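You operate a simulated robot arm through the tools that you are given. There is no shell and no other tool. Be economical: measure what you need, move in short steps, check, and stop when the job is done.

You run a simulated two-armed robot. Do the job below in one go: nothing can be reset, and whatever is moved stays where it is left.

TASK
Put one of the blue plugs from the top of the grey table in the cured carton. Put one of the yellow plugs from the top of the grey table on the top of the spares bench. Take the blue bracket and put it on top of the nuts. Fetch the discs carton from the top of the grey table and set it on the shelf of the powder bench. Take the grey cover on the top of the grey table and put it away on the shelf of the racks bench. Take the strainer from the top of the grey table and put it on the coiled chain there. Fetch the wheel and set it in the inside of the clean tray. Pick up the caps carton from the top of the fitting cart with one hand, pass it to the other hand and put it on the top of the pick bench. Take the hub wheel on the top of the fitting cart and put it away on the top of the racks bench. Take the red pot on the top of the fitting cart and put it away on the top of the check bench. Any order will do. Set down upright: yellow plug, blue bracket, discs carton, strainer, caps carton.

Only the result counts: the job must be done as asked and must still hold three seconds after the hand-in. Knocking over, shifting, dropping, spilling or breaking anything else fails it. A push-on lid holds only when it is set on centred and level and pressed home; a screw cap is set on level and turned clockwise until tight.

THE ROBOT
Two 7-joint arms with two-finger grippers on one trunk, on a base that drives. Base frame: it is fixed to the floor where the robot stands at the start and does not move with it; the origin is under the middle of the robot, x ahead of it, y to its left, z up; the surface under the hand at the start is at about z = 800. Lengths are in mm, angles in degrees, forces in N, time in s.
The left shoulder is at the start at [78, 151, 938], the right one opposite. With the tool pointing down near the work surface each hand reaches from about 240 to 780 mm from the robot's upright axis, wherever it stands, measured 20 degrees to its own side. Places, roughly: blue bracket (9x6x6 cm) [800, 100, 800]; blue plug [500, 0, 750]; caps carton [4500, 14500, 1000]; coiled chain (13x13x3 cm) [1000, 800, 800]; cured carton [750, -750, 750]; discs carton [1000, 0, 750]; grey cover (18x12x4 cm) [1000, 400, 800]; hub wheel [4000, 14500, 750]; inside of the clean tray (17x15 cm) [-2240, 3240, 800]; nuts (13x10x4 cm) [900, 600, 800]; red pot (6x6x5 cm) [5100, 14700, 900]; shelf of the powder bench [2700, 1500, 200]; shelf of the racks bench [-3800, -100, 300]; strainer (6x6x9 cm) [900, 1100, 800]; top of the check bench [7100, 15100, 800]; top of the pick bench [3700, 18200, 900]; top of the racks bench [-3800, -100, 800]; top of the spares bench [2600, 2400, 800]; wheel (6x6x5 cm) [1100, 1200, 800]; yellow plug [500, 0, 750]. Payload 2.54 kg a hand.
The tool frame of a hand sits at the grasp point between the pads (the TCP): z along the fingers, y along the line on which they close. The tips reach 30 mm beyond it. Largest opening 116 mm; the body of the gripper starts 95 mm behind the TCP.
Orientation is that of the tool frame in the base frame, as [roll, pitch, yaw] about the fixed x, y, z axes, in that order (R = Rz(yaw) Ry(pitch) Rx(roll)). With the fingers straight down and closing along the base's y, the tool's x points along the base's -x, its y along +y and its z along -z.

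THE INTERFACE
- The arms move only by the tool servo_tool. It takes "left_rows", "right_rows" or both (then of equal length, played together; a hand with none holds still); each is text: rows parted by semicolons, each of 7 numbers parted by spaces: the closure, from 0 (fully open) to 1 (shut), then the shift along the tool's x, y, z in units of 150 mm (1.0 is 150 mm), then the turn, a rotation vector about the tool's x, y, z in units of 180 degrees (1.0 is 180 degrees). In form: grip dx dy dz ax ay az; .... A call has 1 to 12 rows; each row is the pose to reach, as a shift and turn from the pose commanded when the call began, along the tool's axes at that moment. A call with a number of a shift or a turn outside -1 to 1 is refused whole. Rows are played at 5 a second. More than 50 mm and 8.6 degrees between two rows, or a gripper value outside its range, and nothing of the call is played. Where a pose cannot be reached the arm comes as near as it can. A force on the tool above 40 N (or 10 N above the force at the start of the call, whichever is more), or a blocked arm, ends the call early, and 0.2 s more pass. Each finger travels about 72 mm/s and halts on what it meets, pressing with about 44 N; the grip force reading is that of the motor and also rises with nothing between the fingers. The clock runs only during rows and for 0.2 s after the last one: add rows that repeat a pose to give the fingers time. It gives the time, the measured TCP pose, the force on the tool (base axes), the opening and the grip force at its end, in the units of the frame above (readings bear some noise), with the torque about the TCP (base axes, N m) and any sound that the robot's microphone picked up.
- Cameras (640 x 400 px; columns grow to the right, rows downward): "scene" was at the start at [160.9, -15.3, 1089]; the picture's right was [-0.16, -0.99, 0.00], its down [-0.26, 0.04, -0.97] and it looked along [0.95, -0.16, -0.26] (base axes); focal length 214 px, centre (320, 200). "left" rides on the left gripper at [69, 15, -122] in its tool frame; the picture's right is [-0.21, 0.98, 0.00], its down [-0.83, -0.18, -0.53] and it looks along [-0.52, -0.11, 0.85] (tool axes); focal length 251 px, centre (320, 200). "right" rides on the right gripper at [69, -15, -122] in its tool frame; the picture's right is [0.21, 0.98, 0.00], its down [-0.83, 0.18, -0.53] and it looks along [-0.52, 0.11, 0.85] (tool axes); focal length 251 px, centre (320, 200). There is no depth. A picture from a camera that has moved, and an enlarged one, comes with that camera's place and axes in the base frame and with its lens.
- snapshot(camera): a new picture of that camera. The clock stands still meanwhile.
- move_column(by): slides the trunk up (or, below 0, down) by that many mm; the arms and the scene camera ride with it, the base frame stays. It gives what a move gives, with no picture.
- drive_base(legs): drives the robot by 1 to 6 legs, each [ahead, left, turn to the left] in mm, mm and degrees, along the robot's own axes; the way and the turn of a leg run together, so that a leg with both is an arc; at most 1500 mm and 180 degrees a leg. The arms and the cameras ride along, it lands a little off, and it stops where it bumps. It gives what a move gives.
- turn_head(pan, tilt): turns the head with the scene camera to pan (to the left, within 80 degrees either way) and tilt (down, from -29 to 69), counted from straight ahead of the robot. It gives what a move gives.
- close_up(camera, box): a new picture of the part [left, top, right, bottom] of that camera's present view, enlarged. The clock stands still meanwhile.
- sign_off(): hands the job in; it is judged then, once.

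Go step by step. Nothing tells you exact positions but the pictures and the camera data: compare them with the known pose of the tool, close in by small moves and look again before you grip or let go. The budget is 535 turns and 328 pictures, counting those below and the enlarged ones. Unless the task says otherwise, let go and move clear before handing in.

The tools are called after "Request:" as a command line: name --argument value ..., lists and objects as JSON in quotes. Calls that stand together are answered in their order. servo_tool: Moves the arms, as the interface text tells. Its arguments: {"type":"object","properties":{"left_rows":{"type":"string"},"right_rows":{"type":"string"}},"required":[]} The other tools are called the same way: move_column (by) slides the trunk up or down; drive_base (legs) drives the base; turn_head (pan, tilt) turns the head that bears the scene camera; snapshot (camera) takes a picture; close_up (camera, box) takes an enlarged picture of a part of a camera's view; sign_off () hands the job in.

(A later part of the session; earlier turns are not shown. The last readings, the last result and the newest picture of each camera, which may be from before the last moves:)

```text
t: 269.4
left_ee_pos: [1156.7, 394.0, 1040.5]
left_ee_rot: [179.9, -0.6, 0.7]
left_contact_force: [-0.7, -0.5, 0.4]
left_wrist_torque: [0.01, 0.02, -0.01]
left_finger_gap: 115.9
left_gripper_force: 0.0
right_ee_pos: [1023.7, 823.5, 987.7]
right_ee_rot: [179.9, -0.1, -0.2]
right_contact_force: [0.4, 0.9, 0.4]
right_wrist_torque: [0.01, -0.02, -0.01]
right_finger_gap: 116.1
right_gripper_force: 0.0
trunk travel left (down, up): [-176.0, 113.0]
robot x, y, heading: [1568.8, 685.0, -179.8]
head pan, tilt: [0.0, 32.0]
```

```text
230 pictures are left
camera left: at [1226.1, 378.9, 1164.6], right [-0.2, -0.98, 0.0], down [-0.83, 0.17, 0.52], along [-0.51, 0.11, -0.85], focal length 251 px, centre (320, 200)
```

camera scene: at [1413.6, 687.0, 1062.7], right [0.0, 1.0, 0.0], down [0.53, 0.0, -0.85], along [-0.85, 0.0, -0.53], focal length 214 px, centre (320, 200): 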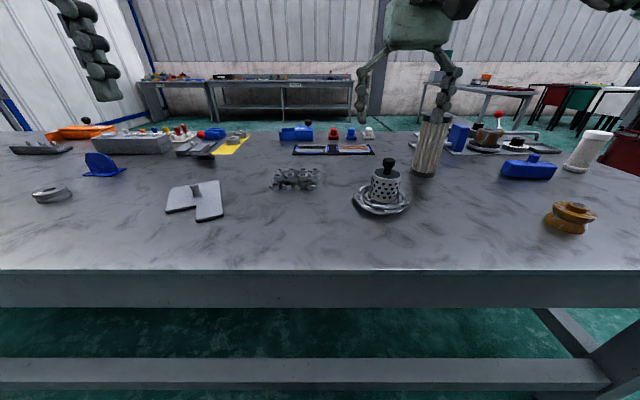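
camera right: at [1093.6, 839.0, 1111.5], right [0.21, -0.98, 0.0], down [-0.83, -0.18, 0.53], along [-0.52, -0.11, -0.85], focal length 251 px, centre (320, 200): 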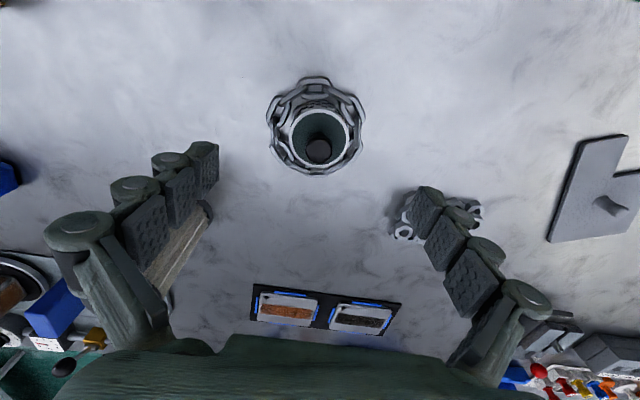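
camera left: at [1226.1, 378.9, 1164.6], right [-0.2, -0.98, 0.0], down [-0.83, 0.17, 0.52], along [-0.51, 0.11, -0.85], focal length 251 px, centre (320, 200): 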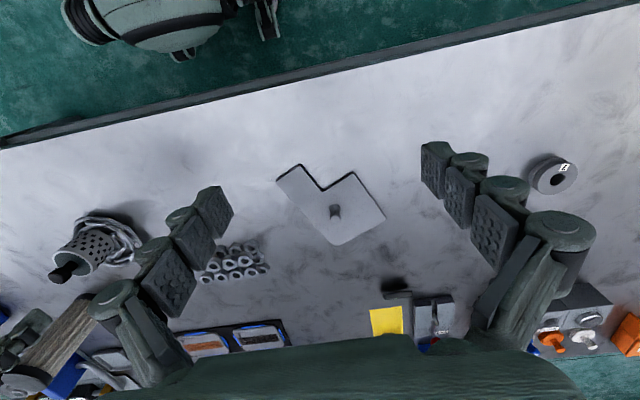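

The strainer sits upright on the chain. Next the blue bracket: retract the right hand and drive left to it.

Request:
servo_tool --right_rows "0 0.2 0 -0.2 0 0 0;0 0.4 0 -0.4 0 0 0;0 0.6 0 -0.6 0 0 0;0 0.8 0 -0.7 0 0 0"

Request:
drive_base --legs '[[0, 370, 0]]'

Request:
snapshot --camera "scene"

Request:
close_up --camera "scene" --box '[140, 120, 300, 220]'

Request:
snapshot --camera "left"

```text
t: 270.4
left_ee_pos: [1156.4, 394.9, 1040.6]
left_ee_rot: [179.9, -0.7, 0.7]
left_contact_force: [0.2, 0.5, -0.3]
left_wrist_torque: [-0.03, 0.02, 0.0]
left_finger_gap: 116.0
left_gripper_force: 0.1
right_ee_pos: [1143.0, 822.2, 1091.9]
right_ee_rot: [179.9, -0.1, -0.3]
right_contact_force: [-0.7, -0.1, 0.2]
right_wrist_torque: [-0.01, 0.0, 0.02]
right_finger_gap: 116.0
right_gripper_force: 0.2
trunk travel left (down, up): [-176.0, 113.0]
robot x, y, heading: [1568.7, 684.1, -179.8]
head pan, tilt: [0.0, 32.0]
```

```text
t: 274.5
left_ee_pos: [1161.9, 22.3, 1040.5]
left_ee_rot: [179.8, -0.8, 1.2]
left_contact_force: [0.0, 0.1, 1.1]
left_wrist_torque: [0.0, 0.02, -0.01]
left_finger_gap: 116.2
left_gripper_force: 0.1
right_ee_pos: [1142.9, 449.2, 1091.2]
right_ee_rot: [179.9, -0.1, 0.3]
right_contact_force: [-0.2, 0.1, -0.1]
right_wrist_torque: [-0.01, 0.03, -0.01]
right_finger_gap: 116.0
right_gripper_force: 0.1
trunk travel left (down, up): [-176.0, 113.0]
robot x, y, heading: [1570.4, 319.2, -179.1]
head pan, tilt: [0.0, 32.0]
```

```text
229 pictures are left
camera scene: at [1415.7, 317.2, 1062.7], right [-0.01, 1.0, 0.0], down [0.53, 0.01, -0.85], along [-0.85, -0.01, -0.53], focal length 214 px, centre (320, 200)
```

scene: 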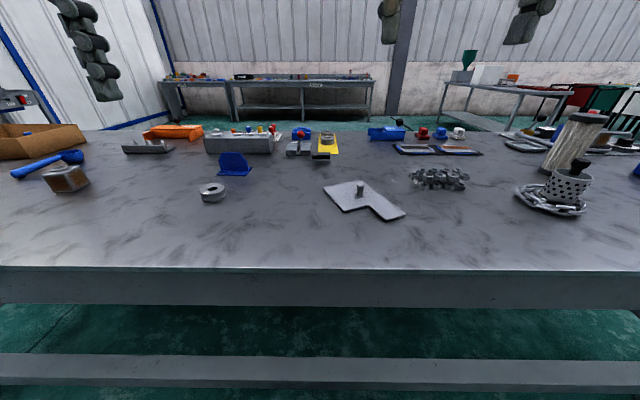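

```text
4.00 times, centred on (220, 170) of scene
camera zoom: at [1415.7, 317.2, 1062.7], right [-0.01, 1.0, 0.0], down [0.53, 0.01, -0.85], along [-0.85, -0.01, -0.53], focal length 858 px, centre (720, 320)
```

zoom: 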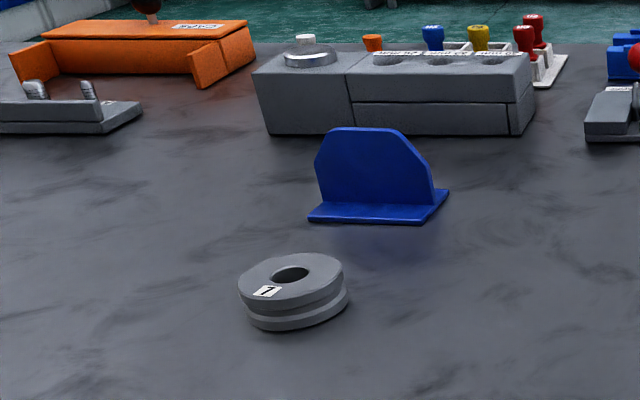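

```text
227 pictures are left
camera left: at [1231.1, 7.2, 1164.5], right [-0.19, -0.98, 0.0], down [-0.84, 0.16, 0.52], along [-0.51, 0.1, -0.85], focal length 251 px, centre (320, 200)
```

left: 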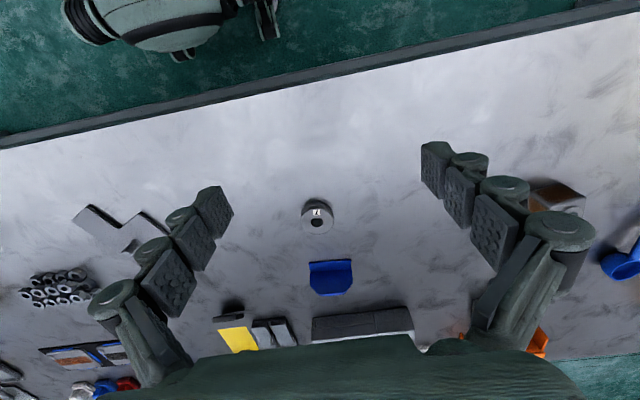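

The bracket has an upright plate facing ±x. I zoom with the left camera for its exact orientation.

Request:
close_up --camera "left" --box '[270, 230, 390, 320]'

Request:
drive_base --legs '[[15, 50, -0.9]]'

Request:
move_column --by 100

```text
4.44 times, centred on (330, 275) of left
camera zoom: at [1231.1, 7.2, 1164.5], right [-0.19, -0.98, 0.0], down [-0.84, 0.16, 0.52], along [-0.51, 0.1, -0.85], focal length 1118 px, centre (276, -133)
```

zoom: 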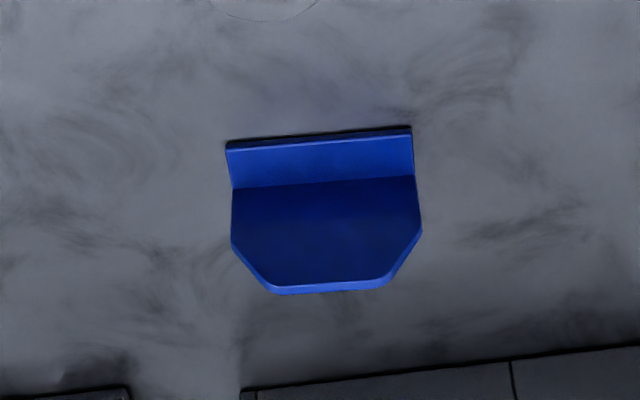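

```text
t: 275.6
left_ee_pos: [1141.7, -20.8, 1041.2]
left_ee_rot: [179.9, -0.8, 0.2]
left_contact_force: [-0.3, -0.8, -1.2]
left_wrist_torque: [0.01, -0.01, 0.01]
left_finger_gap: 116.1
left_gripper_force: 0.1
right_ee_pos: [1131.6, 407.5, 1091.6]
right_ee_rot: [179.9, -0.2, -0.6]
right_contact_force: [-0.1, -0.3, 0.2]
right_wrist_torque: [0.0, 0.04, -0.03]
right_finger_gap: 116.2
right_gripper_force: 0.0
trunk travel left (down, up): [-176.0, 113.0]
robot x, y, heading: [1557.0, 269.6, 179.9]
head pan, tilt: [0.0, 32.0]
```

```text
t: 277.0
left_ee_pos: [1142.8, -20.7, 1139.9]
left_ee_rot: [179.9, -0.8, 0.2]
left_contact_force: [-0.5, 1.0, 0.3]
left_wrist_torque: [0.02, -0.03, -0.01]
left_finger_gap: 116.0
left_gripper_force: 0.0
right_ee_pos: [1130.7, 407.6, 1192.0]
right_ee_rot: [179.9, -0.1, -0.6]
right_contact_force: [0.0, 0.0, 0.0]
right_wrist_torque: [0.0, 0.01, 0.0]
right_finger_gap: 115.8
right_gripper_force: 0.0
trunk travel left (down, up): [-276.0, 13.0]
robot x, y, heading: [1555.5, 271.1, 179.8]
head pan, tilt: [0.0, 32.0]
```

The upright plate is ~8 mm thick at about [844, 59], top z≈860, turned about −6°. I rotate the left hand 96° while moving toward it.

Request:
servo_tool --left_rows "0.1 -0.08 -0.04 0.05 0 0 0.045;0.2 -0.16 -0.09 0.1 0 0 0.09;0.3 -0.25 -0.13 0.15 0 0 0.135;0.4 -0.33 -0.18 0.2 0 0 0.18;0.5 -0.41 -0.22 0.25 0 0 0.225;0.5 -0.5 -0.27 0.3 0 0 0.27;0.5 -0.58 -0.31 0.35 0 0 0.315;0.5 -0.66 -0.36 0.4 0 0 0.36;0.5 -0.75 -0.4 0.45 0 0 0.405;0.5 -0.83 -0.44 0.5 0 0 0.45;0.5 -0.92 -0.49 0.55 0 0 0.495;0.5 -1 -0.53 0.6 0 0 0.535"

```text
t: 279.6
left_ee_pos: [992.6, 61.4, 1048.8]
left_ee_rot: [-179.2, 0.0, -96.1]
left_contact_force: [-0.3, -0.2, -0.3]
left_wrist_torque: [0.01, -0.04, 0.0]
left_finger_gap: 58.1
left_gripper_force: 0.0
right_ee_pos: [1129.9, 407.5, 1191.6]
right_ee_rot: [179.8, -0.1, -0.5]
right_contact_force: [-1.2, -1.2, -1.2]
right_wrist_torque: [-0.04, 0.0, -0.02]
right_finger_gap: 116.0
right_gripper_force: 0.1
trunk travel left (down, up): [-276.0, 13.0]
robot x, y, heading: [1556.9, 275.2, 179.9]
head pan, tilt: [0.0, 32.0]
```

Request:
servo_tool --left_rows "0.5 0.03 0.24 0.15 0 0 0;0.5 0.06 0.48 0.3 0 0 0;0.5 0.09 0.73 0.45 0 0 0;0.5 0.12 0.98 0.6 0 0 0;0.5 0.12 0.98 0.75 0 0 0;0.5 0.12 0.98 0.75 0 0 0"

Request:
snapshot --camera "left"

Request:
close_up --camera "scene" --box '[160, 80, 320, 220]'

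```text
t: 281.0
left_ee_pos: [897.4, 33.5, 933.4]
left_ee_rot: [-179.2, 0.1, -96.1]
left_contact_force: [0.9, 0.4, 1.0]
left_wrist_torque: [0.01, -0.01, 0.01]
left_finger_gap: 58.2
left_gripper_force: 0.0
left hand out of reach, approached as far as the arm can: row 3, 4, 5, 6
right_ee_pos: [1130.8, 407.6, 1190.9]
right_ee_rot: [179.9, -0.1, -0.6]
right_contact_force: [-0.6, -0.7, 0.2]
right_wrist_torque: [-0.02, -0.01, 0.01]
right_finger_gap: 115.8
right_gripper_force: 0.0
trunk travel left (down, up): [-276.0, 13.0]
robot x, y, heading: [1556.9, 267.7, 179.6]
head pan, tilt: [0.0, 32.0]
```

```text
225 pictures are left
camera left: at [874.4, -34.3, 1055.9], right [-0.95, 0.32, -0.01], down [0.26, 0.8, 0.54], along [0.18, 0.51, -0.84], focal length 251 px, centre (320, 200)
```

left: 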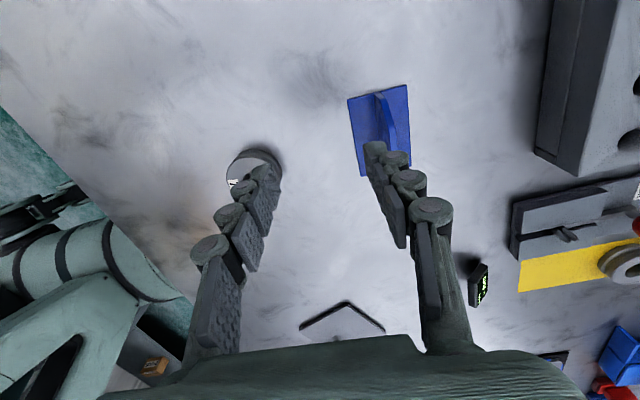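

```text
2.86 times, centred on (240, 150) of scene
camera zoom: at [1401.1, 271.4, 1162.7], right [0.0, 1.0, 0.0], down [0.53, 0.0, -0.85], along [-0.85, 0.0, -0.53], focal length 613 px, centre (549, 343)
```

zoom: 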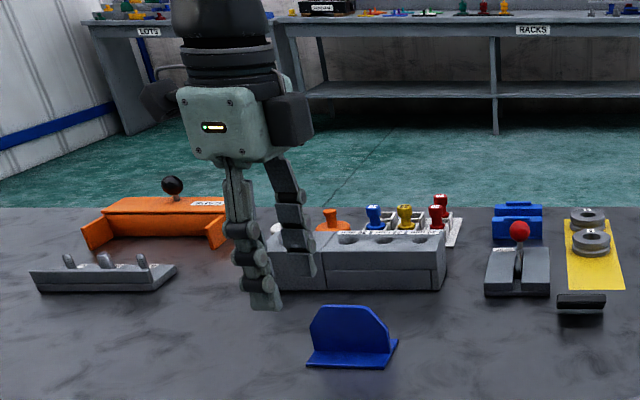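

Out of reach with the hand turned (the wrist offset costs reach). I'll instead grip the plate by its two side edges (≈82 mm) with the hand in its far-reaching neutral orientation.

Request:
servo_tool --left_rows "0.3 0 0 -0.05 0 0 -0.045;0.1 0 0 -0.1 0 0 -0.09;0 0 0 -0.1 0 0 -0.135;0 0 0 -0.1 0 0 -0.18;0 0 0 -0.1 0 0 -0.225;0 0 0 -0.1 0 0 -0.27;0 0 0 -0.1 0 0 -0.315;0 0 0 -0.1 0 0 -0.36;0 0 0 -0.1 0 0 -0.405;0 0 0 -0.1 0 0 -0.45;0 0 0 -0.1 0 0 -0.495;0 0 0 -0.1 0 0 -0.5"

Request:
snapshot --camera "left"

```text
t: 283.6
left_ee_pos: [896.2, 29.7, 952.2]
left_ee_rot: [-179.9, -0.8, -5.9]
left_contact_force: [0.3, 0.3, -0.4]
left_wrist_torque: [0.03, 0.0, 0.01]
left_finger_gap: 115.9
left_gripper_force: 0.1
right_ee_pos: [1131.9, 407.1, 1191.9]
right_ee_rot: [179.9, 0.0, -0.5]
right_contact_force: [0.5, 0.8, 0.0]
right_wrist_torque: [0.0, -0.01, -0.01]
right_finger_gap: 116.1
right_gripper_force: 0.0
trunk travel left (down, up): [-276.0, 13.0]
robot x, y, heading: [1558.0, 268.8, 179.7]
head pan, tilt: [0.0, 32.0]
```

```text
223 pictures are left
camera left: at [963.3, 6.2, 1075.6], right [-0.31, -0.95, 0.0], down [-0.81, 0.27, 0.52], along [-0.5, 0.17, -0.85], focal length 251 px, centre (320, 200)
```

left: 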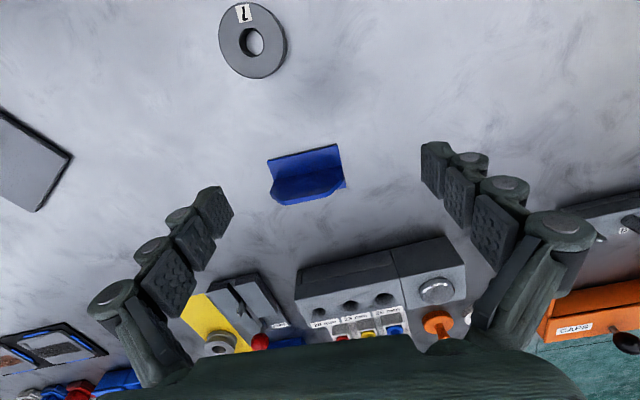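

I centre over the plate at [841, 60], lower partway and check.

Request:
servo_tool --left_rows "0 -0.13 -0.05 0.05 0 0 0;0 -0.26 -0.11 0.1 0 0 0;0 -0.385 -0.165 0.2 0 0 0;0 -0.385 -0.165 0.32 0 0 0;0 -0.385 -0.165 0.32 0 0 0"

Request:
snapshot --camera "left"

Request:
close_up --camera "scene" --box '[160, 100, 320, 240]'

```text
t: 284.8
left_ee_pos: [896.5, 35.1, 908.5]
left_ee_rot: [179.9, -0.7, -6.0]
left_contact_force: [-0.4, -0.4, -0.2]
left_wrist_torque: [-0.01, 0.01, 0.0]
left_finger_gap: 116.2
left_gripper_force: 0.0
left hand out of reach, approached as far as the arm can: row 1, 2, 3, 4, 5
right_ee_pos: [1132.0, 407.1, 1192.2]
right_ee_rot: [180.0, -0.2, -0.6]
right_contact_force: [-0.6, -0.5, 0.4]
right_wrist_torque: [-0.02, 0.01, -0.01]
right_finger_gap: 115.9
right_gripper_force: 0.1
trunk travel left (down, up): [-276.0, 13.0]
robot x, y, heading: [1557.7, 270.9, 179.8]
head pan, tilt: [0.0, 32.0]
```

```text
222 pictures are left
camera left: at [964.1, 11.7, 1032.3], right [-0.32, -0.95, 0.0], down [-0.81, 0.27, 0.52], along [-0.5, 0.17, -0.85], focal length 251 px, centre (320, 200)
```

left: 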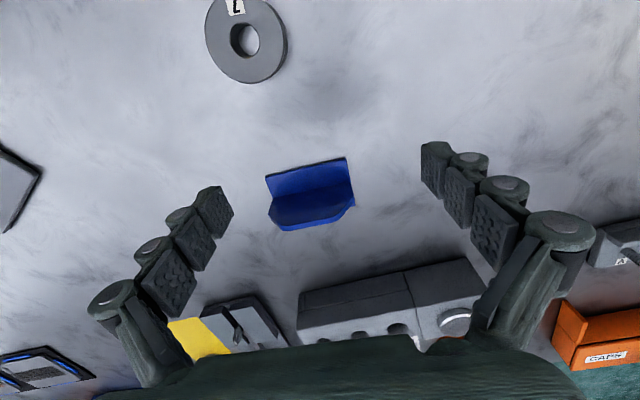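

```text
2.86 times, centred on (240, 170) of scene
camera zoom: at [1401.1, 271.5, 1162.7], right [0.0, 1.0, 0.0], down [0.53, 0.0, -0.85], along [-0.85, 0.0, -0.53], focal length 613 px, centre (549, 286)
```

zoom: 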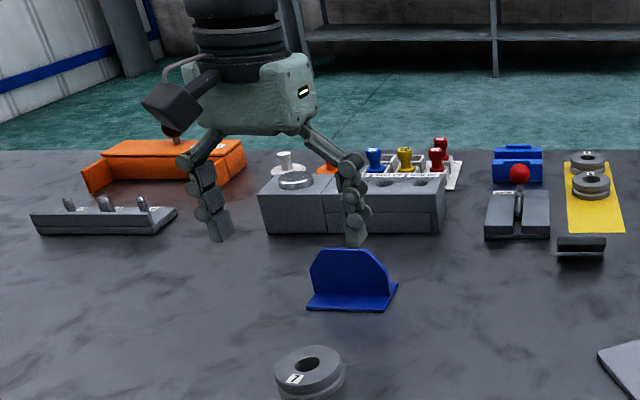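

Still the limit is at the same distance. I test with the trunk lowered again (wrist higher relative to the shoulder).

Request:
servo_tool --left_rows "0 0.2 0 -0.2 0 0 0;0 0.3 0 -0.45 0 0 0;0 0.3 0 -0.7 0 0 0"

Request:
move_column --by -100

Request:
servo_tool --left_rows "0 -0.2 -0.05 0 0 0 0;0 -0.4 -0.1 0 0 0 0;0 -0.6 -0.165 0 0 0 0;0 -0.6 -0.165 0 0 0 0"

```text
t: 285.6
left_ee_pos: [938.0, 31.2, 1015.4]
left_ee_rot: [180.0, -0.8, -6.0]
left_contact_force: [-0.5, 0.0, -0.7]
left_wrist_torque: [-0.03, -0.02, 0.0]
left_finger_gap: 116.0
left_gripper_force: 0.0
right_ee_pos: [1130.5, 407.3, 1190.5]
right_ee_rot: [179.9, -0.2, -0.6]
right_contact_force: [0.5, -0.1, 0.7]
right_wrist_torque: [0.0, -0.01, 0.01]
right_finger_gap: 116.0
right_gripper_force: 0.1
trunk travel left (down, up): [-276.0, 13.0]
robot x, y, heading: [1558.2, 273.9, 179.6]
head pan, tilt: [0.0, 32.0]
```

```text
t: 286.9
left_ee_pos: [938.0, 31.4, 916.0]
left_ee_rot: [-180.0, -0.7, -6.1]
left_contact_force: [0.8, -0.3, 0.2]
left_wrist_torque: [0.01, 0.0, -0.02]
left_finger_gap: 116.2
left_gripper_force: 0.2
right_ee_pos: [1130.8, 407.3, 1091.9]
right_ee_rot: [179.9, -0.1, -0.6]
right_contact_force: [-0.1, 0.9, 0.9]
right_wrist_torque: [0.02, -0.01, -0.02]
right_finger_gap: 116.1
right_gripper_force: 0.1
trunk travel left (down, up): [-176.0, 113.0]
robot x, y, heading: [1558.7, 274.3, 179.5]
head pan, tilt: [0.0, 32.0]
```

```text
t: 287.9
left_ee_pos: [907.2, 34.9, 898.7]
left_ee_rot: [-179.9, -0.8, -6.0]
left_contact_force: [-0.1, -0.7, -0.6]
left_wrist_torque: [-0.03, 0.02, 0.0]
left_finger_gap: 115.9
left_gripper_force: 0.0
left hand out of reach, approached as far as the arm can: row 1, 2, 3, 4
right_ee_pos: [1130.9, 408.3, 1091.6]
right_ee_rot: [179.9, 0.0, -0.6]
right_contact_force: [0.5, -1.0, 0.0]
right_wrist_torque: [0.01, -0.02, 0.0]
right_finger_gap: 116.0
right_gripper_force: 0.1
trunk travel left (down, up): [-176.0, 113.0]
robot x, y, heading: [1557.9, 271.2, 179.6]
head pan, tilt: [0.0, 32.0]
```

The arm limit is a 590 mm sphere; tilting the hand 30° forward adds the missing reach, and suits the side-edge grip. I tilt now.

Request:
servo_tool --left_rows "0 0.05 0 -0.1 0 -0.042 0;0 0.05 0 -0.2 0 -0.084 0;0 0.05 0 -0.2 0 -0.126 0;0 0.05 0 -0.2 0 -0.167 0;0 0.05 0 -0.2 0 -0.167 0"

```text
t: 289.1
left_ee_pos: [914.1, 36.1, 929.4]
left_ee_rot: [180.0, 29.3, -6.0]
left_contact_force: [-0.5, -0.1, -0.5]
left_wrist_torque: [0.02, 0.01, 0.01]
left_finger_gap: 116.0
left_gripper_force: 0.1
right_ee_pos: [1130.6, 407.1, 1092.2]
right_ee_rot: [179.9, -0.1, -0.6]
right_contact_force: [0.9, -0.8, 0.4]
right_wrist_torque: [0.01, 0.02, 0.04]
right_finger_gap: 115.9
right_gripper_force: 0.1
trunk travel left (down, up): [-176.0, 113.0]
robot x, y, heading: [1557.5, 274.1, 179.9]
head pan, tilt: [0.0, 32.0]
```

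Request:
servo_tool --left_rows "0 -0.04 -0.06 0.12 0 0 0;0 -0.073 -0.115 0.24 0 0 0;0 -0.073 -0.115 0.367 0 0 0;0 -0.073 -0.115 0.367 0 0 0"

Request:
snapshot --camera "left"

Request:
close_up --camera "scene" --box '[160, 80, 320, 200]'

```text
t: 290.1
left_ee_pos: [879.3, 59.8, 886.8]
left_ee_rot: [-179.9, 29.3, -5.9]
left_contact_force: [0.8, -0.3, 0.5]
left_wrist_torque: [0.03, 0.02, 0.0]
left_finger_gap: 116.0
left_gripper_force: 0.1
right_ee_pos: [1131.3, 406.8, 1091.6]
right_ee_rot: [180.0, -0.1, -0.6]
right_contact_force: [1.1, -0.1, 0.7]
right_wrist_torque: [0.02, 0.0, 0.02]
right_finger_gap: 115.9
right_gripper_force: 0.0
trunk travel left (down, up): [-176.0, 113.0]
robot x, y, heading: [1556.9, 274.4, 179.9]
head pan, tilt: [0.0, 32.0]
```

```text
220 pictures are left
camera left: at [997.9, 30.9, 961.1], right [-0.29, -0.95, 0.11], down [-0.44, 0.23, 0.87], along [-0.85, 0.2, -0.48], focal length 251 px, centre (320, 200)
```

left: 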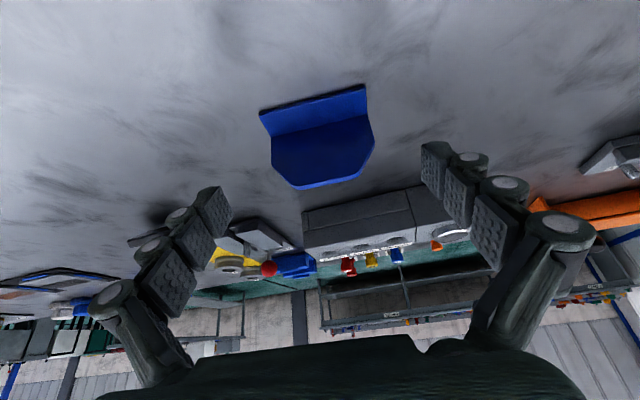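

```text
3.33 times, centred on (240, 140) of scene
camera zoom: at [1401.1, 271.4, 1062.7], right [0.0, 1.0, 0.0], down [0.53, 0.0, -0.85], along [-0.85, 0.0, -0.53], focal length 715 px, centre (587, 400)
```

zoom: 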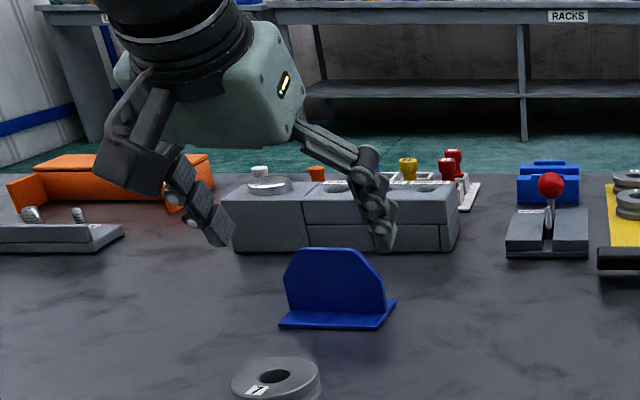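

Centred on the plate. Advance to straddle its side edges and close.

Request:
servo_tool --left_rows "0 0.01 0.01 0.15 0 0 0;0 0.024 0.018 0.3 0 0 0;0 0.024 0.018 0.387 0 0 0;0.15 0.024 0.018 0.387 0 0 0;0.3 0.024 0.018 0.387 0 0 0;0.5 0.024 0.018 0.387 0 0 0;0.5 0.024 0.018 0.387 0 0 0"

Request:
snapshot --camera "left"

Request:
close_up --camera "scene" --box '[160, 80, 320, 200]'

```text
t: 291.7
left_ee_pos: [853.4, 60.6, 835.3]
left_ee_rot: [-180.0, 29.3, -6.0]
left_contact_force: [0.7, 1.6, 0.3]
left_wrist_torque: [0.22, 0.0, -0.01]
left_finger_gap: 83.2
left_gripper_force: 43.8
right_ee_pos: [1131.7, 407.3, 1091.7]
right_ee_rot: [179.9, -0.1, -0.6]
right_contact_force: [-0.2, 0.4, -0.6]
right_wrist_torque: [-0.02, -0.04, -0.01]
right_finger_gap: 116.0
right_gripper_force: 0.1
trunk travel left (down, up): [-176.0, 113.0]
robot x, y, heading: [1559.0, 270.6, 179.9]
head pan, tilt: [0.0, 32.0]
```

```text
218 pictures are left
camera left: at [972.3, 32.8, 909.0], right [-0.29, -0.95, 0.11], down [-0.44, 0.23, 0.87], along [-0.85, 0.2, -0.48], focal length 251 px, centre (320, 200)
```

left: 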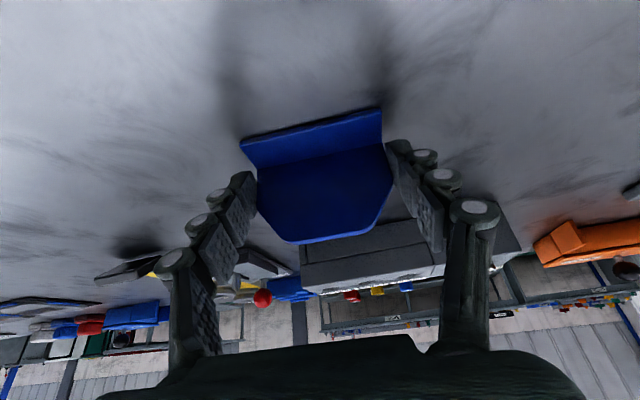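

```text
3.33 times, centred on (240, 140) of scene
camera zoom: at [1401.1, 271.5, 1062.7], right [0.0, 1.0, 0.0], down [0.53, 0.0, -0.85], along [-0.85, 0.0, -0.53], focal length 715 px, centre (587, 400)
```

zoom: 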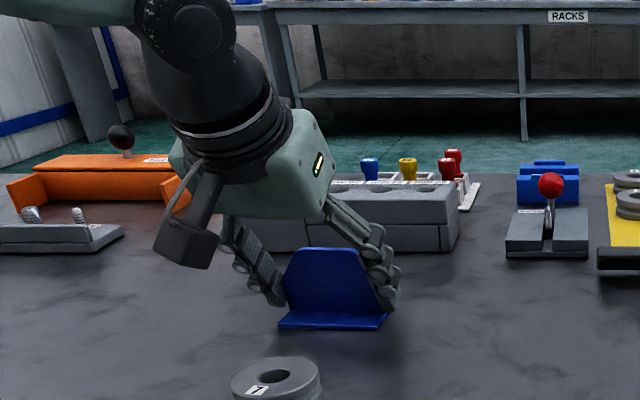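

Gripped (83 mm). Lift gently and check.

Request:
servo_tool --left_rows "0.5 -0.03 0 -0.06 0 0 0;0.5 -0.1 0 -0.17 0 0 0;0.5 -0.2 0 -0.35 0 0 0;0.5 -0.33 0 -0.58 0 0 0;0.5 -0.33 0 -0.58 0 0 0"

Request:
close_up --camera "scene" --box '[160, 80, 320, 200]'

Request:
snapshot --camera "left"

```text
t: 292.9
left_ee_pos: [851.1, 60.3, 931.9]
left_ee_rot: [180.0, 29.2, -6.0]
left_contact_force: [0.5, 0.6, -4.6]
left_wrist_torque: [0.01, -0.04, 0.02]
left_finger_gap: 83.1
left_gripper_force: 43.8
right_ee_pos: [1129.6, 408.1, 1091.2]
right_ee_rot: [179.9, -0.1, -0.6]
right_contact_force: [0.4, -0.5, -0.2]
right_wrist_torque: [0.03, 0.02, -0.02]
right_finger_gap: 115.6
right_gripper_force: 0.0
trunk travel left (down, up): [-176.0, 113.0]
robot x, y, heading: [1559.3, 270.2, 179.6]
head pan, tilt: [0.0, 32.0]
```

```text
3.33 times, centred on (240, 140) of scene
camera zoom: at [1400.7, 271.3, 1062.6], right [0.0, 1.0, 0.0], down [0.53, 0.0, -0.85], along [-0.85, 0.0, -0.53], focal length 715 px, centre (587, 400)
```

zoom: 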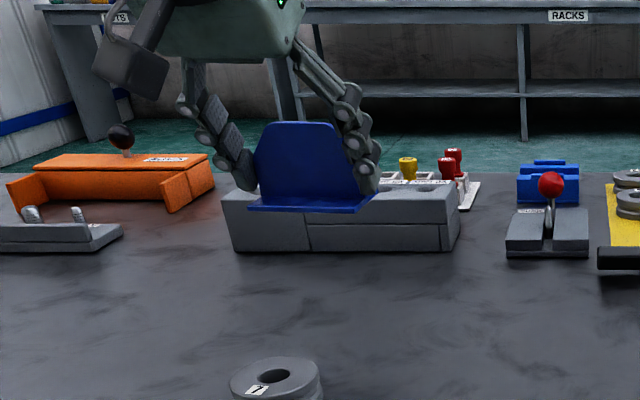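

```text
215 pictures are left
camera left: at [970.0, 30.9, 1005.5], right [-0.29, -0.95, 0.1], down [-0.44, 0.23, 0.87], along [-0.85, 0.2, -0.48], focal length 251 px, centre (320, 200)
```

left: 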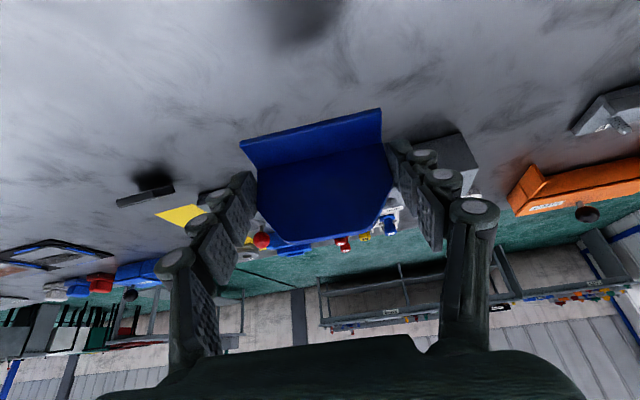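

The bracket hangs level. I draw it 75 mm toward me and drive toward the nuts.

Request:
servo_tool --left_rows "0.5 0.14 -0.017 -0.08 0 0 0;0.5 0.29 -0.035 -0.17 0 0 0;0.5 0.43 -0.052 -0.25 0 0 0"

Request:
drive_base --legs '[[0, -400, 0]]'

Request:
snapshot --camera "scene"

Request:
snapshot --camera "left"

Request:
snapshot --camera "right"

```text
t: 293.7
left_ee_pos: [926.8, 59.2, 934.1]
left_ee_rot: [179.9, 29.2, -5.9]
left_contact_force: [-0.3, -0.3, -4.5]
left_wrist_torque: [0.01, -0.03, -0.02]
left_finger_gap: 83.2
left_gripper_force: 44.0
right_ee_pos: [1130.8, 407.1, 1090.1]
right_ee_rot: [180.0, -0.1, -0.5]
right_contact_force: [0.4, 0.1, 0.6]
right_wrist_torque: [0.01, 0.01, -0.01]
right_finger_gap: 115.9
right_gripper_force: 0.2
trunk travel left (down, up): [-176.0, 113.0]
robot x, y, heading: [1558.4, 271.0, 179.3]
head pan, tilt: [0.0, 32.0]
```

```text
t: 298.0
left_ee_pos: [927.8, 443.6, 935.1]
left_ee_rot: [-180.0, 29.3, -5.7]
left_contact_force: [0.0, 0.1, -2.9]
left_wrist_torque: [0.01, -0.01, 0.01]
left_finger_gap: 83.4
left_gripper_force: 43.5
right_ee_pos: [1130.7, 791.8, 1091.2]
right_ee_rot: [179.9, -0.1, -0.3]
right_contact_force: [0.2, -0.3, -0.5]
right_wrist_torque: [-0.01, -0.04, -0.01]
right_finger_gap: 116.2
right_gripper_force: 0.1
trunk travel left (down, up): [-176.0, 113.0]
robot x, y, heading: [1558.5, 659.0, -179.5]
head pan, tilt: [0.0, 32.0]
```

```text
214 pictures are left
camera scene: at [1401.4, 657.9, 1062.6], right [0.0, 1.0, 0.0], down [0.53, 0.0, -0.85], along [-0.85, 0.0, -0.53], focal length 214 px, centre (320, 200)
```

scene: 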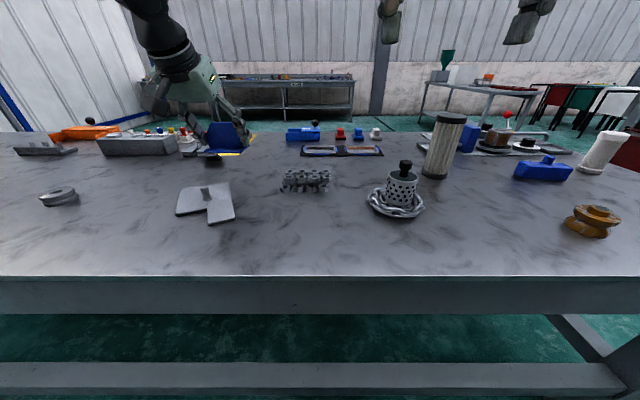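

```text
213 pictures are left
camera left: at [1047.7, 415.1, 1008.3], right [-0.28, -0.95, 0.11], down [-0.44, 0.23, 0.87], along [-0.85, 0.2, -0.48], focal length 251 px, centre (320, 200)
```

left: 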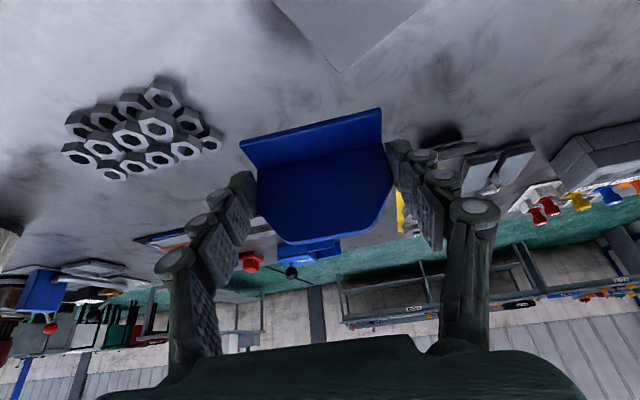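

```text
212 pictures are left
camera right: at [1199.9, 808.4, 1214.4], right [0.21, -0.98, 0.0], down [-0.83, -0.18, 0.53], along [-0.52, -0.11, -0.85], focal length 251 px, centre (320, 200)
```

right: 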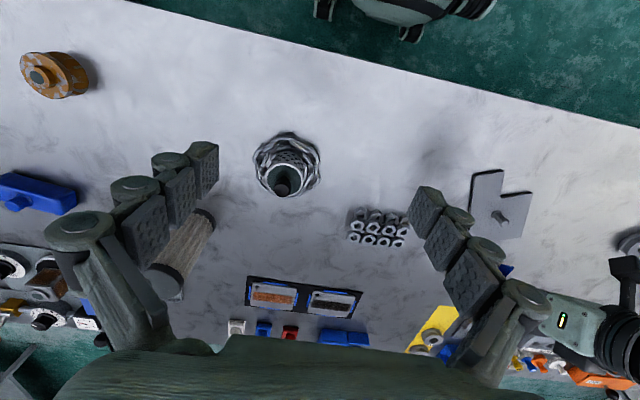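

I zoom the right camera onto the nuts for their extents.

Request:
close_up --camera "right" --box '[320, 180, 440, 270]'

Request:
close_up --camera "scene" --box '[250, 140, 370, 215]'

```text
4.44 times, centred on (380, 225) of right
camera zoom: at [1199.9, 808.4, 1214.4], right [0.21, -0.98, 0.0], down [-0.83, -0.18, 0.53], along [-0.52, -0.11, -0.85], focal length 1118 px, centre (53, 89)
```

zoom: 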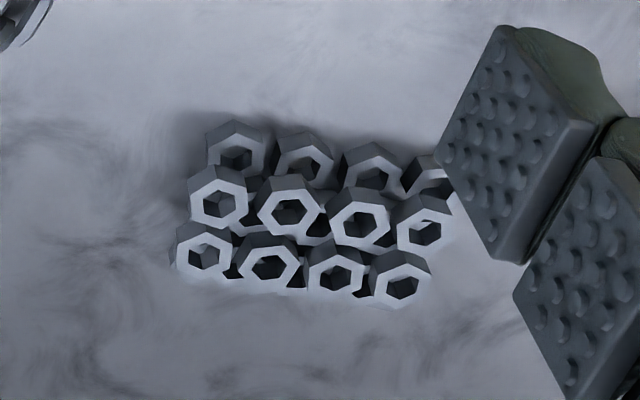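

```text
5.33 times, centred on (310, 178) of scene
camera zoom: at [1401.4, 657.9, 1062.6], right [0.0, 1.0, 0.0], down [0.53, 0.0, -0.85], along [-0.85, 0.0, -0.53], focal length 1144 px, centre (373, 320)
```

zoom: 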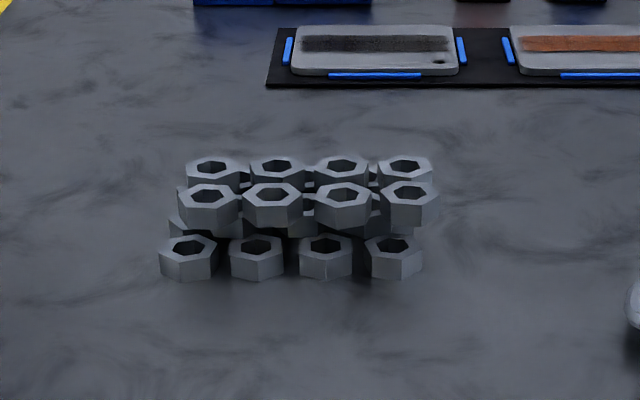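

The nuts form a pyramid: upper layer 2×4 with top z≈835, centred at [913, 629]. I drive 185 mm right so the bracket comes over it.

Request:
drive_base --legs '[[0, -185, -0.3]]'

Request:
close_up --camera "scene" --box '[130, 80, 290, 200]'

```text
t: 300.4
left_ee_pos: [928.3, 625.4, 934.6]
left_ee_rot: [-180.0, 29.3, -5.7]
left_contact_force: [0.2, -0.2, -3.9]
left_wrist_torque: [0.0, -0.04, 0.01]
left_finger_gap: 82.8
left_gripper_force: 43.4
right_ee_pos: [1130.7, 975.2, 1091.3]
right_ee_rot: [179.9, -0.1, -0.3]
right_contact_force: [0.2, 0.1, -0.2]
right_wrist_torque: [-0.01, 0.01, 0.04]
right_finger_gap: 116.0
right_gripper_force: 0.2
trunk travel left (down, up): [-176.0, 113.0]
robot x, y, heading: [1560.6, 835.4, 179.7]
head pan, tilt: [0.0, 32.0]
```

```text
3.33 times, centred on (210, 140) of scene
camera zoom: at [1401.3, 839.9, 1062.6], right [0.0, 1.0, 0.0], down [0.53, 0.0, -0.85], along [-0.85, 0.0, -0.53], focal length 715 px, centre (687, 400)
```

zoom: 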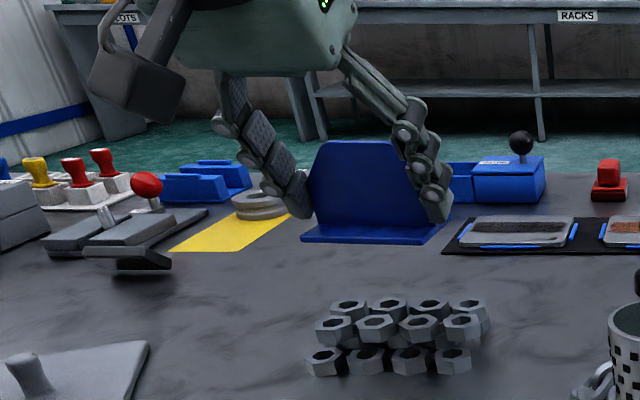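

Position, then lower to ~13 mm above the nuts and check.

Request:
servo_tool --left_rows "0.5 -0.03 -0.03 0.05 0 0 0;0.5 0.03 -0.03 0.17 0 0 0;0.5 0.117 -0.03 0.351 0 0 0;0.5 0.117 -0.03 0.351 0 0 0"

Request:
close_up --camera "scene" --box '[150, 110, 290, 215]'

Request:
close_up --camera "right" --box '[360, 120, 640, 300]'

```text
t: 301.4
left_ee_pos: [919.5, 630.9, 880.2]
left_ee_rot: [180.0, 29.3, -5.8]
left_contact_force: [-1.0, 0.8, -3.5]
left_wrist_torque: [0.0, -0.06, -0.01]
left_finger_gap: 82.9
left_gripper_force: 44.1
right_ee_pos: [1131.2, 975.4, 1092.4]
right_ee_rot: [179.9, -0.1, -0.3]
right_contact_force: [-1.0, -0.9, 1.0]
right_wrist_torque: [0.0, -0.01, -0.01]
right_finger_gap: 116.2
right_gripper_force: 0.1
trunk travel left (down, up): [-176.0, 113.0]
robot x, y, heading: [1556.1, 840.2, 180.0]
head pan, tilt: [0.0, 32.0]
```

```text
3.81 times, centred on (220, 162) of scene
camera zoom: at [1401.3, 839.8, 1062.7], right [0.0, 1.0, 0.0], down [0.53, 0.0, -0.85], along [-0.85, 0.0, -0.53], focal length 817 px, centre (701, 343)
```

zoom: 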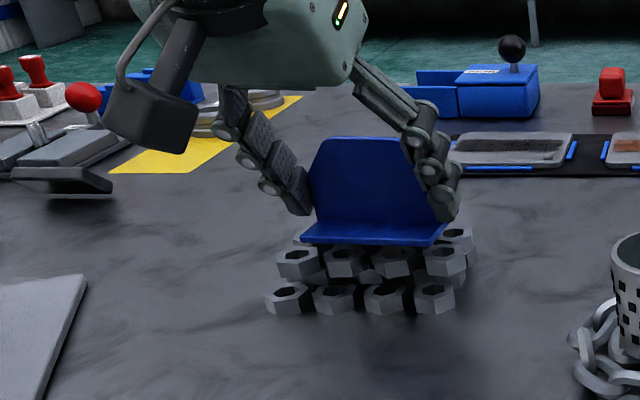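

```text
2.22 times, centred on (500, 210) of right
camera zoom: at [1200.1, 990.6, 1214.4], right [0.21, -0.98, 0.0], down [-0.83, -0.18, 0.53], along [-0.52, -0.11, -0.85], focal length 559 px, centre (-80, 178)
```

zoom: 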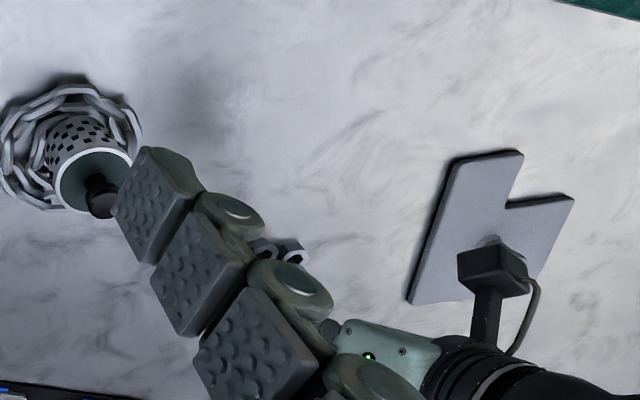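

Well placed above the nuts. Lower in small steps to contact.

Request:
servo_tool --left_rows "0.5 0.016 0 0.029 0 0 0;0.5 0.029 0 0.052 0 0 0;0.5 0.029 0 0.052 0 0 0"

Request:
servo_tool --left_rows "0.5 0.007 0 0.012 0 0 0;0.5 0.013 0 0.023 0 0 0;0.5 0.013 0 0.023 0 0 0"

Request:
servo_tool --left_rows "0.5 0.007 0 0.012 0 0 0;0.5 0.013 0 0.023 0 0 0;0.5 0.013 0 0.023 0 0 0"

```text
t: 302.2
left_ee_pos: [919.7, 631.8, 869.9]
left_ee_rot: [-179.9, 29.1, -5.7]
left_contact_force: [0.1, 0.6, -3.5]
left_wrist_torque: [0.01, -0.06, 0.01]
left_finger_gap: 83.2
left_gripper_force: 44.1
right_ee_pos: [1131.3, 974.3, 1091.6]
right_ee_rot: [179.9, -0.1, -0.3]
right_contact_force: [-0.1, -1.2, 0.4]
right_wrist_torque: [0.04, 0.0, -0.02]
right_finger_gap: 116.0
right_gripper_force: 0.0
trunk travel left (down, up): [-176.0, 113.0]
robot x, y, heading: [1557.4, 842.0, 180.1]
head pan, tilt: [0.0, 32.0]
```

```text
t: 303.0
left_ee_pos: [918.3, 629.7, 869.0]
left_ee_rot: [-179.9, 29.5, -5.7]
left_contact_force: [-0.5, -3.4, 7.1]
left_wrist_torque: [0.23, -0.19, -0.04]
left_finger_gap: 83.1
left_gripper_force: 44.4
right_ee_pos: [1131.4, 975.5, 1091.3]
right_ee_rot: [-180.0, 0.0, -0.3]
right_contact_force: [1.1, 0.1, -0.8]
right_wrist_torque: [-0.01, 0.02, -0.02]
right_finger_gap: 116.0
right_gripper_force: 0.0
trunk travel left (down, up): [-176.0, 113.0]
robot x, y, heading: [1557.4, 843.0, 179.9]
head pan, tilt: [0.0, 32.0]
```

```text
t: 303.8
left_ee_pos: [918.3, 630.0, 868.5]
left_ee_rot: [179.9, 29.8, -5.7]
left_contact_force: [-3.4, -8.2, 27.3]
left_wrist_torque: [-0.23, 0.03, 0.07]
left_finger_gap: 83.5
left_gripper_force: 44.3
right_ee_pos: [1132.5, 975.3, 1092.1]
right_ee_rot: [179.9, 0.2, -0.4]
right_contact_force: [-0.6, -0.3, -0.6]
right_wrist_torque: [0.02, -0.02, 0.0]
right_finger_gap: 116.1
right_gripper_force: 0.0
trunk travel left (down, up): [-176.0, 113.0]
robot x, y, heading: [1559.2, 841.2, 180.3]
head pan, tilt: [0.0, 32.0]
```

Contact. Ease up, open, withdraw along the fingers.

Request:
servo_tool --left_rows "0.5 -0.01 0 -0.018 0 0 0;0.5 -0.013 0 -0.023 0 0 0;0.35 -0.013 0 -0.023 0 0 0;0.15 -0.013 0 -0.023 0 0 0;0 -0.013 0 -0.023 0 0 0;0 -0.013 0 -0.023 0 0 0;0 -0.013 0 -0.2 0 0 0;0 -0.013 0 -0.5 0 0 0;0 -0.013 0 -0.8 0 0 0"

Request:
snapshot --camera "scene"

Request:
close_up --camera "scene" --box '[150, 110, 290, 215]'

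```text
t: 305.8
left_ee_pos: [972.3, 626.5, 969.0]
left_ee_rot: [180.0, 29.3, -5.8]
left_contact_force: [1.0, 0.6, 0.3]
left_wrist_torque: [-0.06, 0.01, 0.02]
left_finger_gap: 115.9
left_gripper_force: 0.2
right_ee_pos: [1132.3, 975.3, 1091.7]
right_ee_rot: [179.9, 0.1, -0.3]
right_contact_force: [-0.4, -0.5, 0.6]
right_wrist_torque: [-0.03, 0.03, 0.0]
right_finger_gap: 115.9
right_gripper_force: 0.1
trunk travel left (down, up): [-176.0, 113.0]
robot x, y, heading: [1556.0, 840.0, 180.0]
head pan, tilt: [0.0, 32.0]
```

```text
206 pictures are left
camera scene: at [1401.9, 839.9, 1062.8], right [0.0, 1.0, 0.0], down [0.53, 0.0, -0.85], along [-0.85, 0.0, -0.53], focal length 214 px, centre (320, 200)
```

scene: 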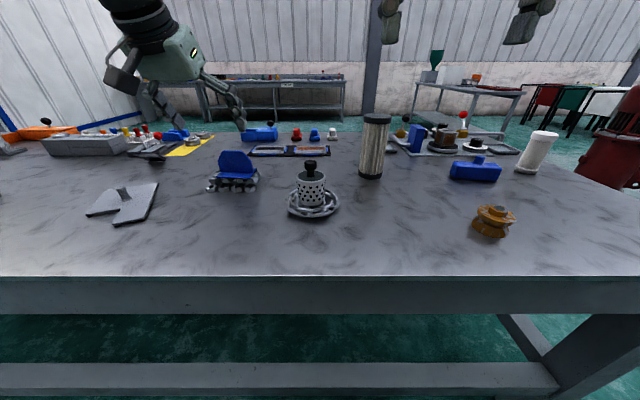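

```text
3.81 times, centred on (220, 162) of scene
camera zoom: at [1401.9, 839.9, 1062.8], right [0.0, 1.0, 0.0], down [0.53, 0.0, -0.85], along [-0.85, 0.0, -0.53], focal length 817 px, centre (701, 343)
```

zoom: 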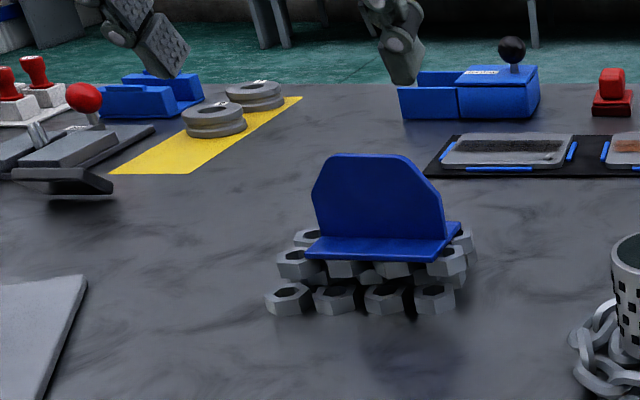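

The bracket stands on the nuts. Next the grey cover: I go left to it for a close look.

Request:
drive_base --legs '[[0, 280, 0]]'

Request:
close_up --camera "scene" --box '[180, 160, 340, 260]'

Request:
snapshot --camera "left"

Request:
snapshot --camera "right"

```text
t: 309.0
left_ee_pos: [972.8, 348.3, 968.0]
left_ee_rot: [-180.0, 29.3, -5.5]
left_contact_force: [0.8, 0.1, 0.5]
left_wrist_torque: [0.01, -0.01, 0.01]
left_finger_gap: 116.2
left_gripper_force: 0.0
right_ee_pos: [1130.5, 697.1, 1091.0]
right_ee_rot: [-180.0, -0.1, -0.2]
right_contact_force: [-0.3, 1.0, 0.3]
right_wrist_torque: [0.0, -0.04, 0.01]
right_finger_gap: 116.1
right_gripper_force: 0.1
trunk travel left (down, up): [-176.0, 113.0]
robot x, y, heading: [1559.7, 562.1, -179.7]
head pan, tilt: [0.0, 32.0]
```

```text
4.00 times, centred on (260, 210) of scene
camera zoom: at [1402.1, 562.9, 1062.7], right [0.0, 1.0, 0.0], down [0.53, 0.0, -0.85], along [-0.85, 0.0, -0.53], focal length 858 px, centre (560, 160)
```

zoom: 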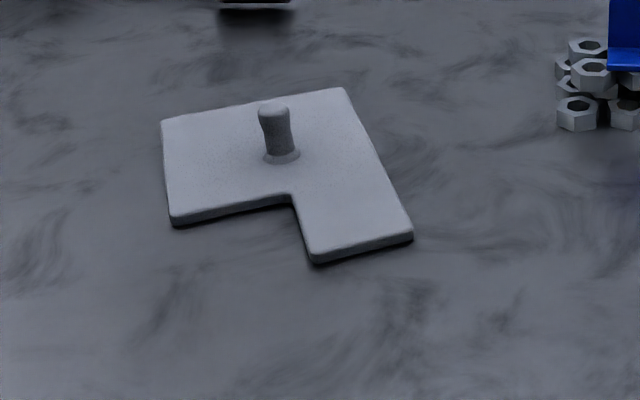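

```text
203 pictures are left
camera left: at [1091.8, 320.4, 1042.1], right [-0.28, -0.95, 0.11], down [-0.44, 0.22, 0.87], along [-0.85, 0.2, -0.48], focal length 251 px, centre (320, 200)
```

left: 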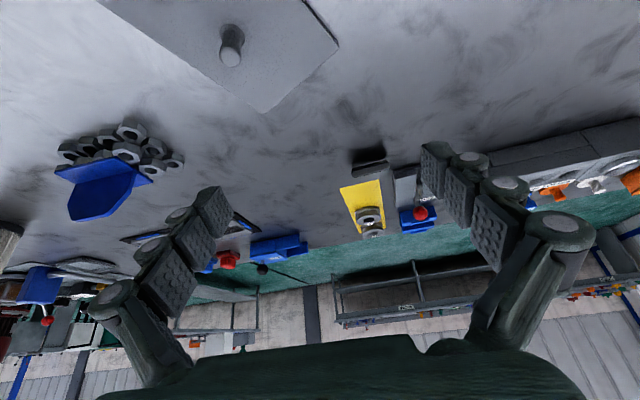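

```text
202 pictures are left
camera right: at [1200.2, 712.8, 1214.5], right [0.21, -0.98, 0.0], down [-0.83, -0.18, 0.53], along [-0.52, -0.12, -0.85], focal length 251 px, centre (320, 200)
```

right: 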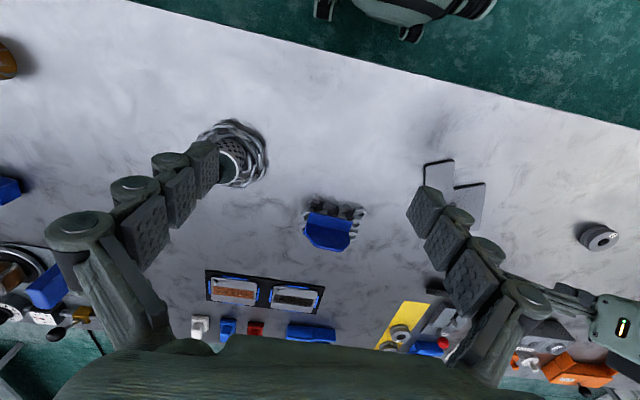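

The cover's stem is at about [998, 409], z 813–845. I bring the left hand (30° tilt) to an approach point above it.

Request:
servo_tool --left_rows "0.3 0.18 -0.14 -0.05 0 0 0;0.5 0.36 -0.28 0.0 0 0 0;0.5 0.54 -0.427 0.132 0 0 0;0.5 0.54 -0.427 0.132 0 0 0"

Request:
snapshot --camera "left"

Request:
close_up --camera "scene" --box '[160, 120, 320, 240]'

```text
t: 310.0
left_ee_pos: [1038.3, 406.0, 909.0]
left_ee_rot: [179.9, 29.3, -5.4]
left_contact_force: [0.3, -0.6, -0.1]
left_wrist_torque: [0.0, 0.0, -0.02]
left_finger_gap: 57.8
left_gripper_force: 0.0
right_ee_pos: [1131.9, 697.2, 1091.9]
right_ee_rot: [179.9, -0.1, 0.0]
right_contact_force: [-0.1, -0.3, 0.7]
right_wrist_torque: [0.0, 0.01, 0.0]
right_finger_gap: 116.1
right_gripper_force: 0.0
trunk travel left (down, up): [-176.0, 113.0]
robot x, y, heading: [1560.8, 561.9, -179.6]
head pan, tilt: [0.0, 32.0]
```

```text
201 pictures are left
camera left: at [1157.7, 378.4, 983.2], right [-0.28, -0.95, 0.1], down [-0.44, 0.22, 0.87], along [-0.85, 0.2, -0.48], focal length 251 px, centre (320, 200)
```

left: 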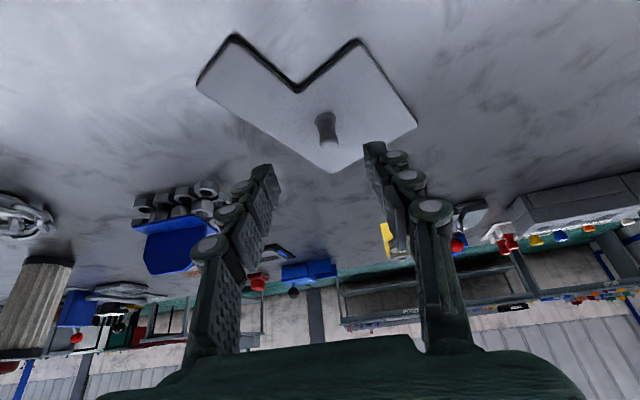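

```text
3.33 times, centred on (240, 180) of scene
camera zoom: at [1402.2, 563.0, 1062.7], right [0.0, 1.0, 0.0], down [0.53, 0.0, -0.85], along [-0.85, 0.0, -0.53], focal length 715 px, centre (587, 267)
```

zoom: 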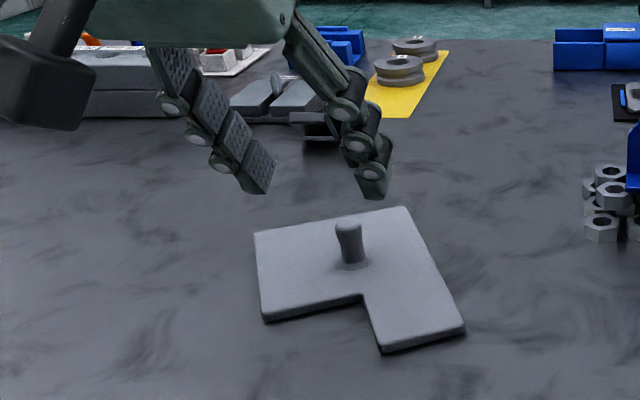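

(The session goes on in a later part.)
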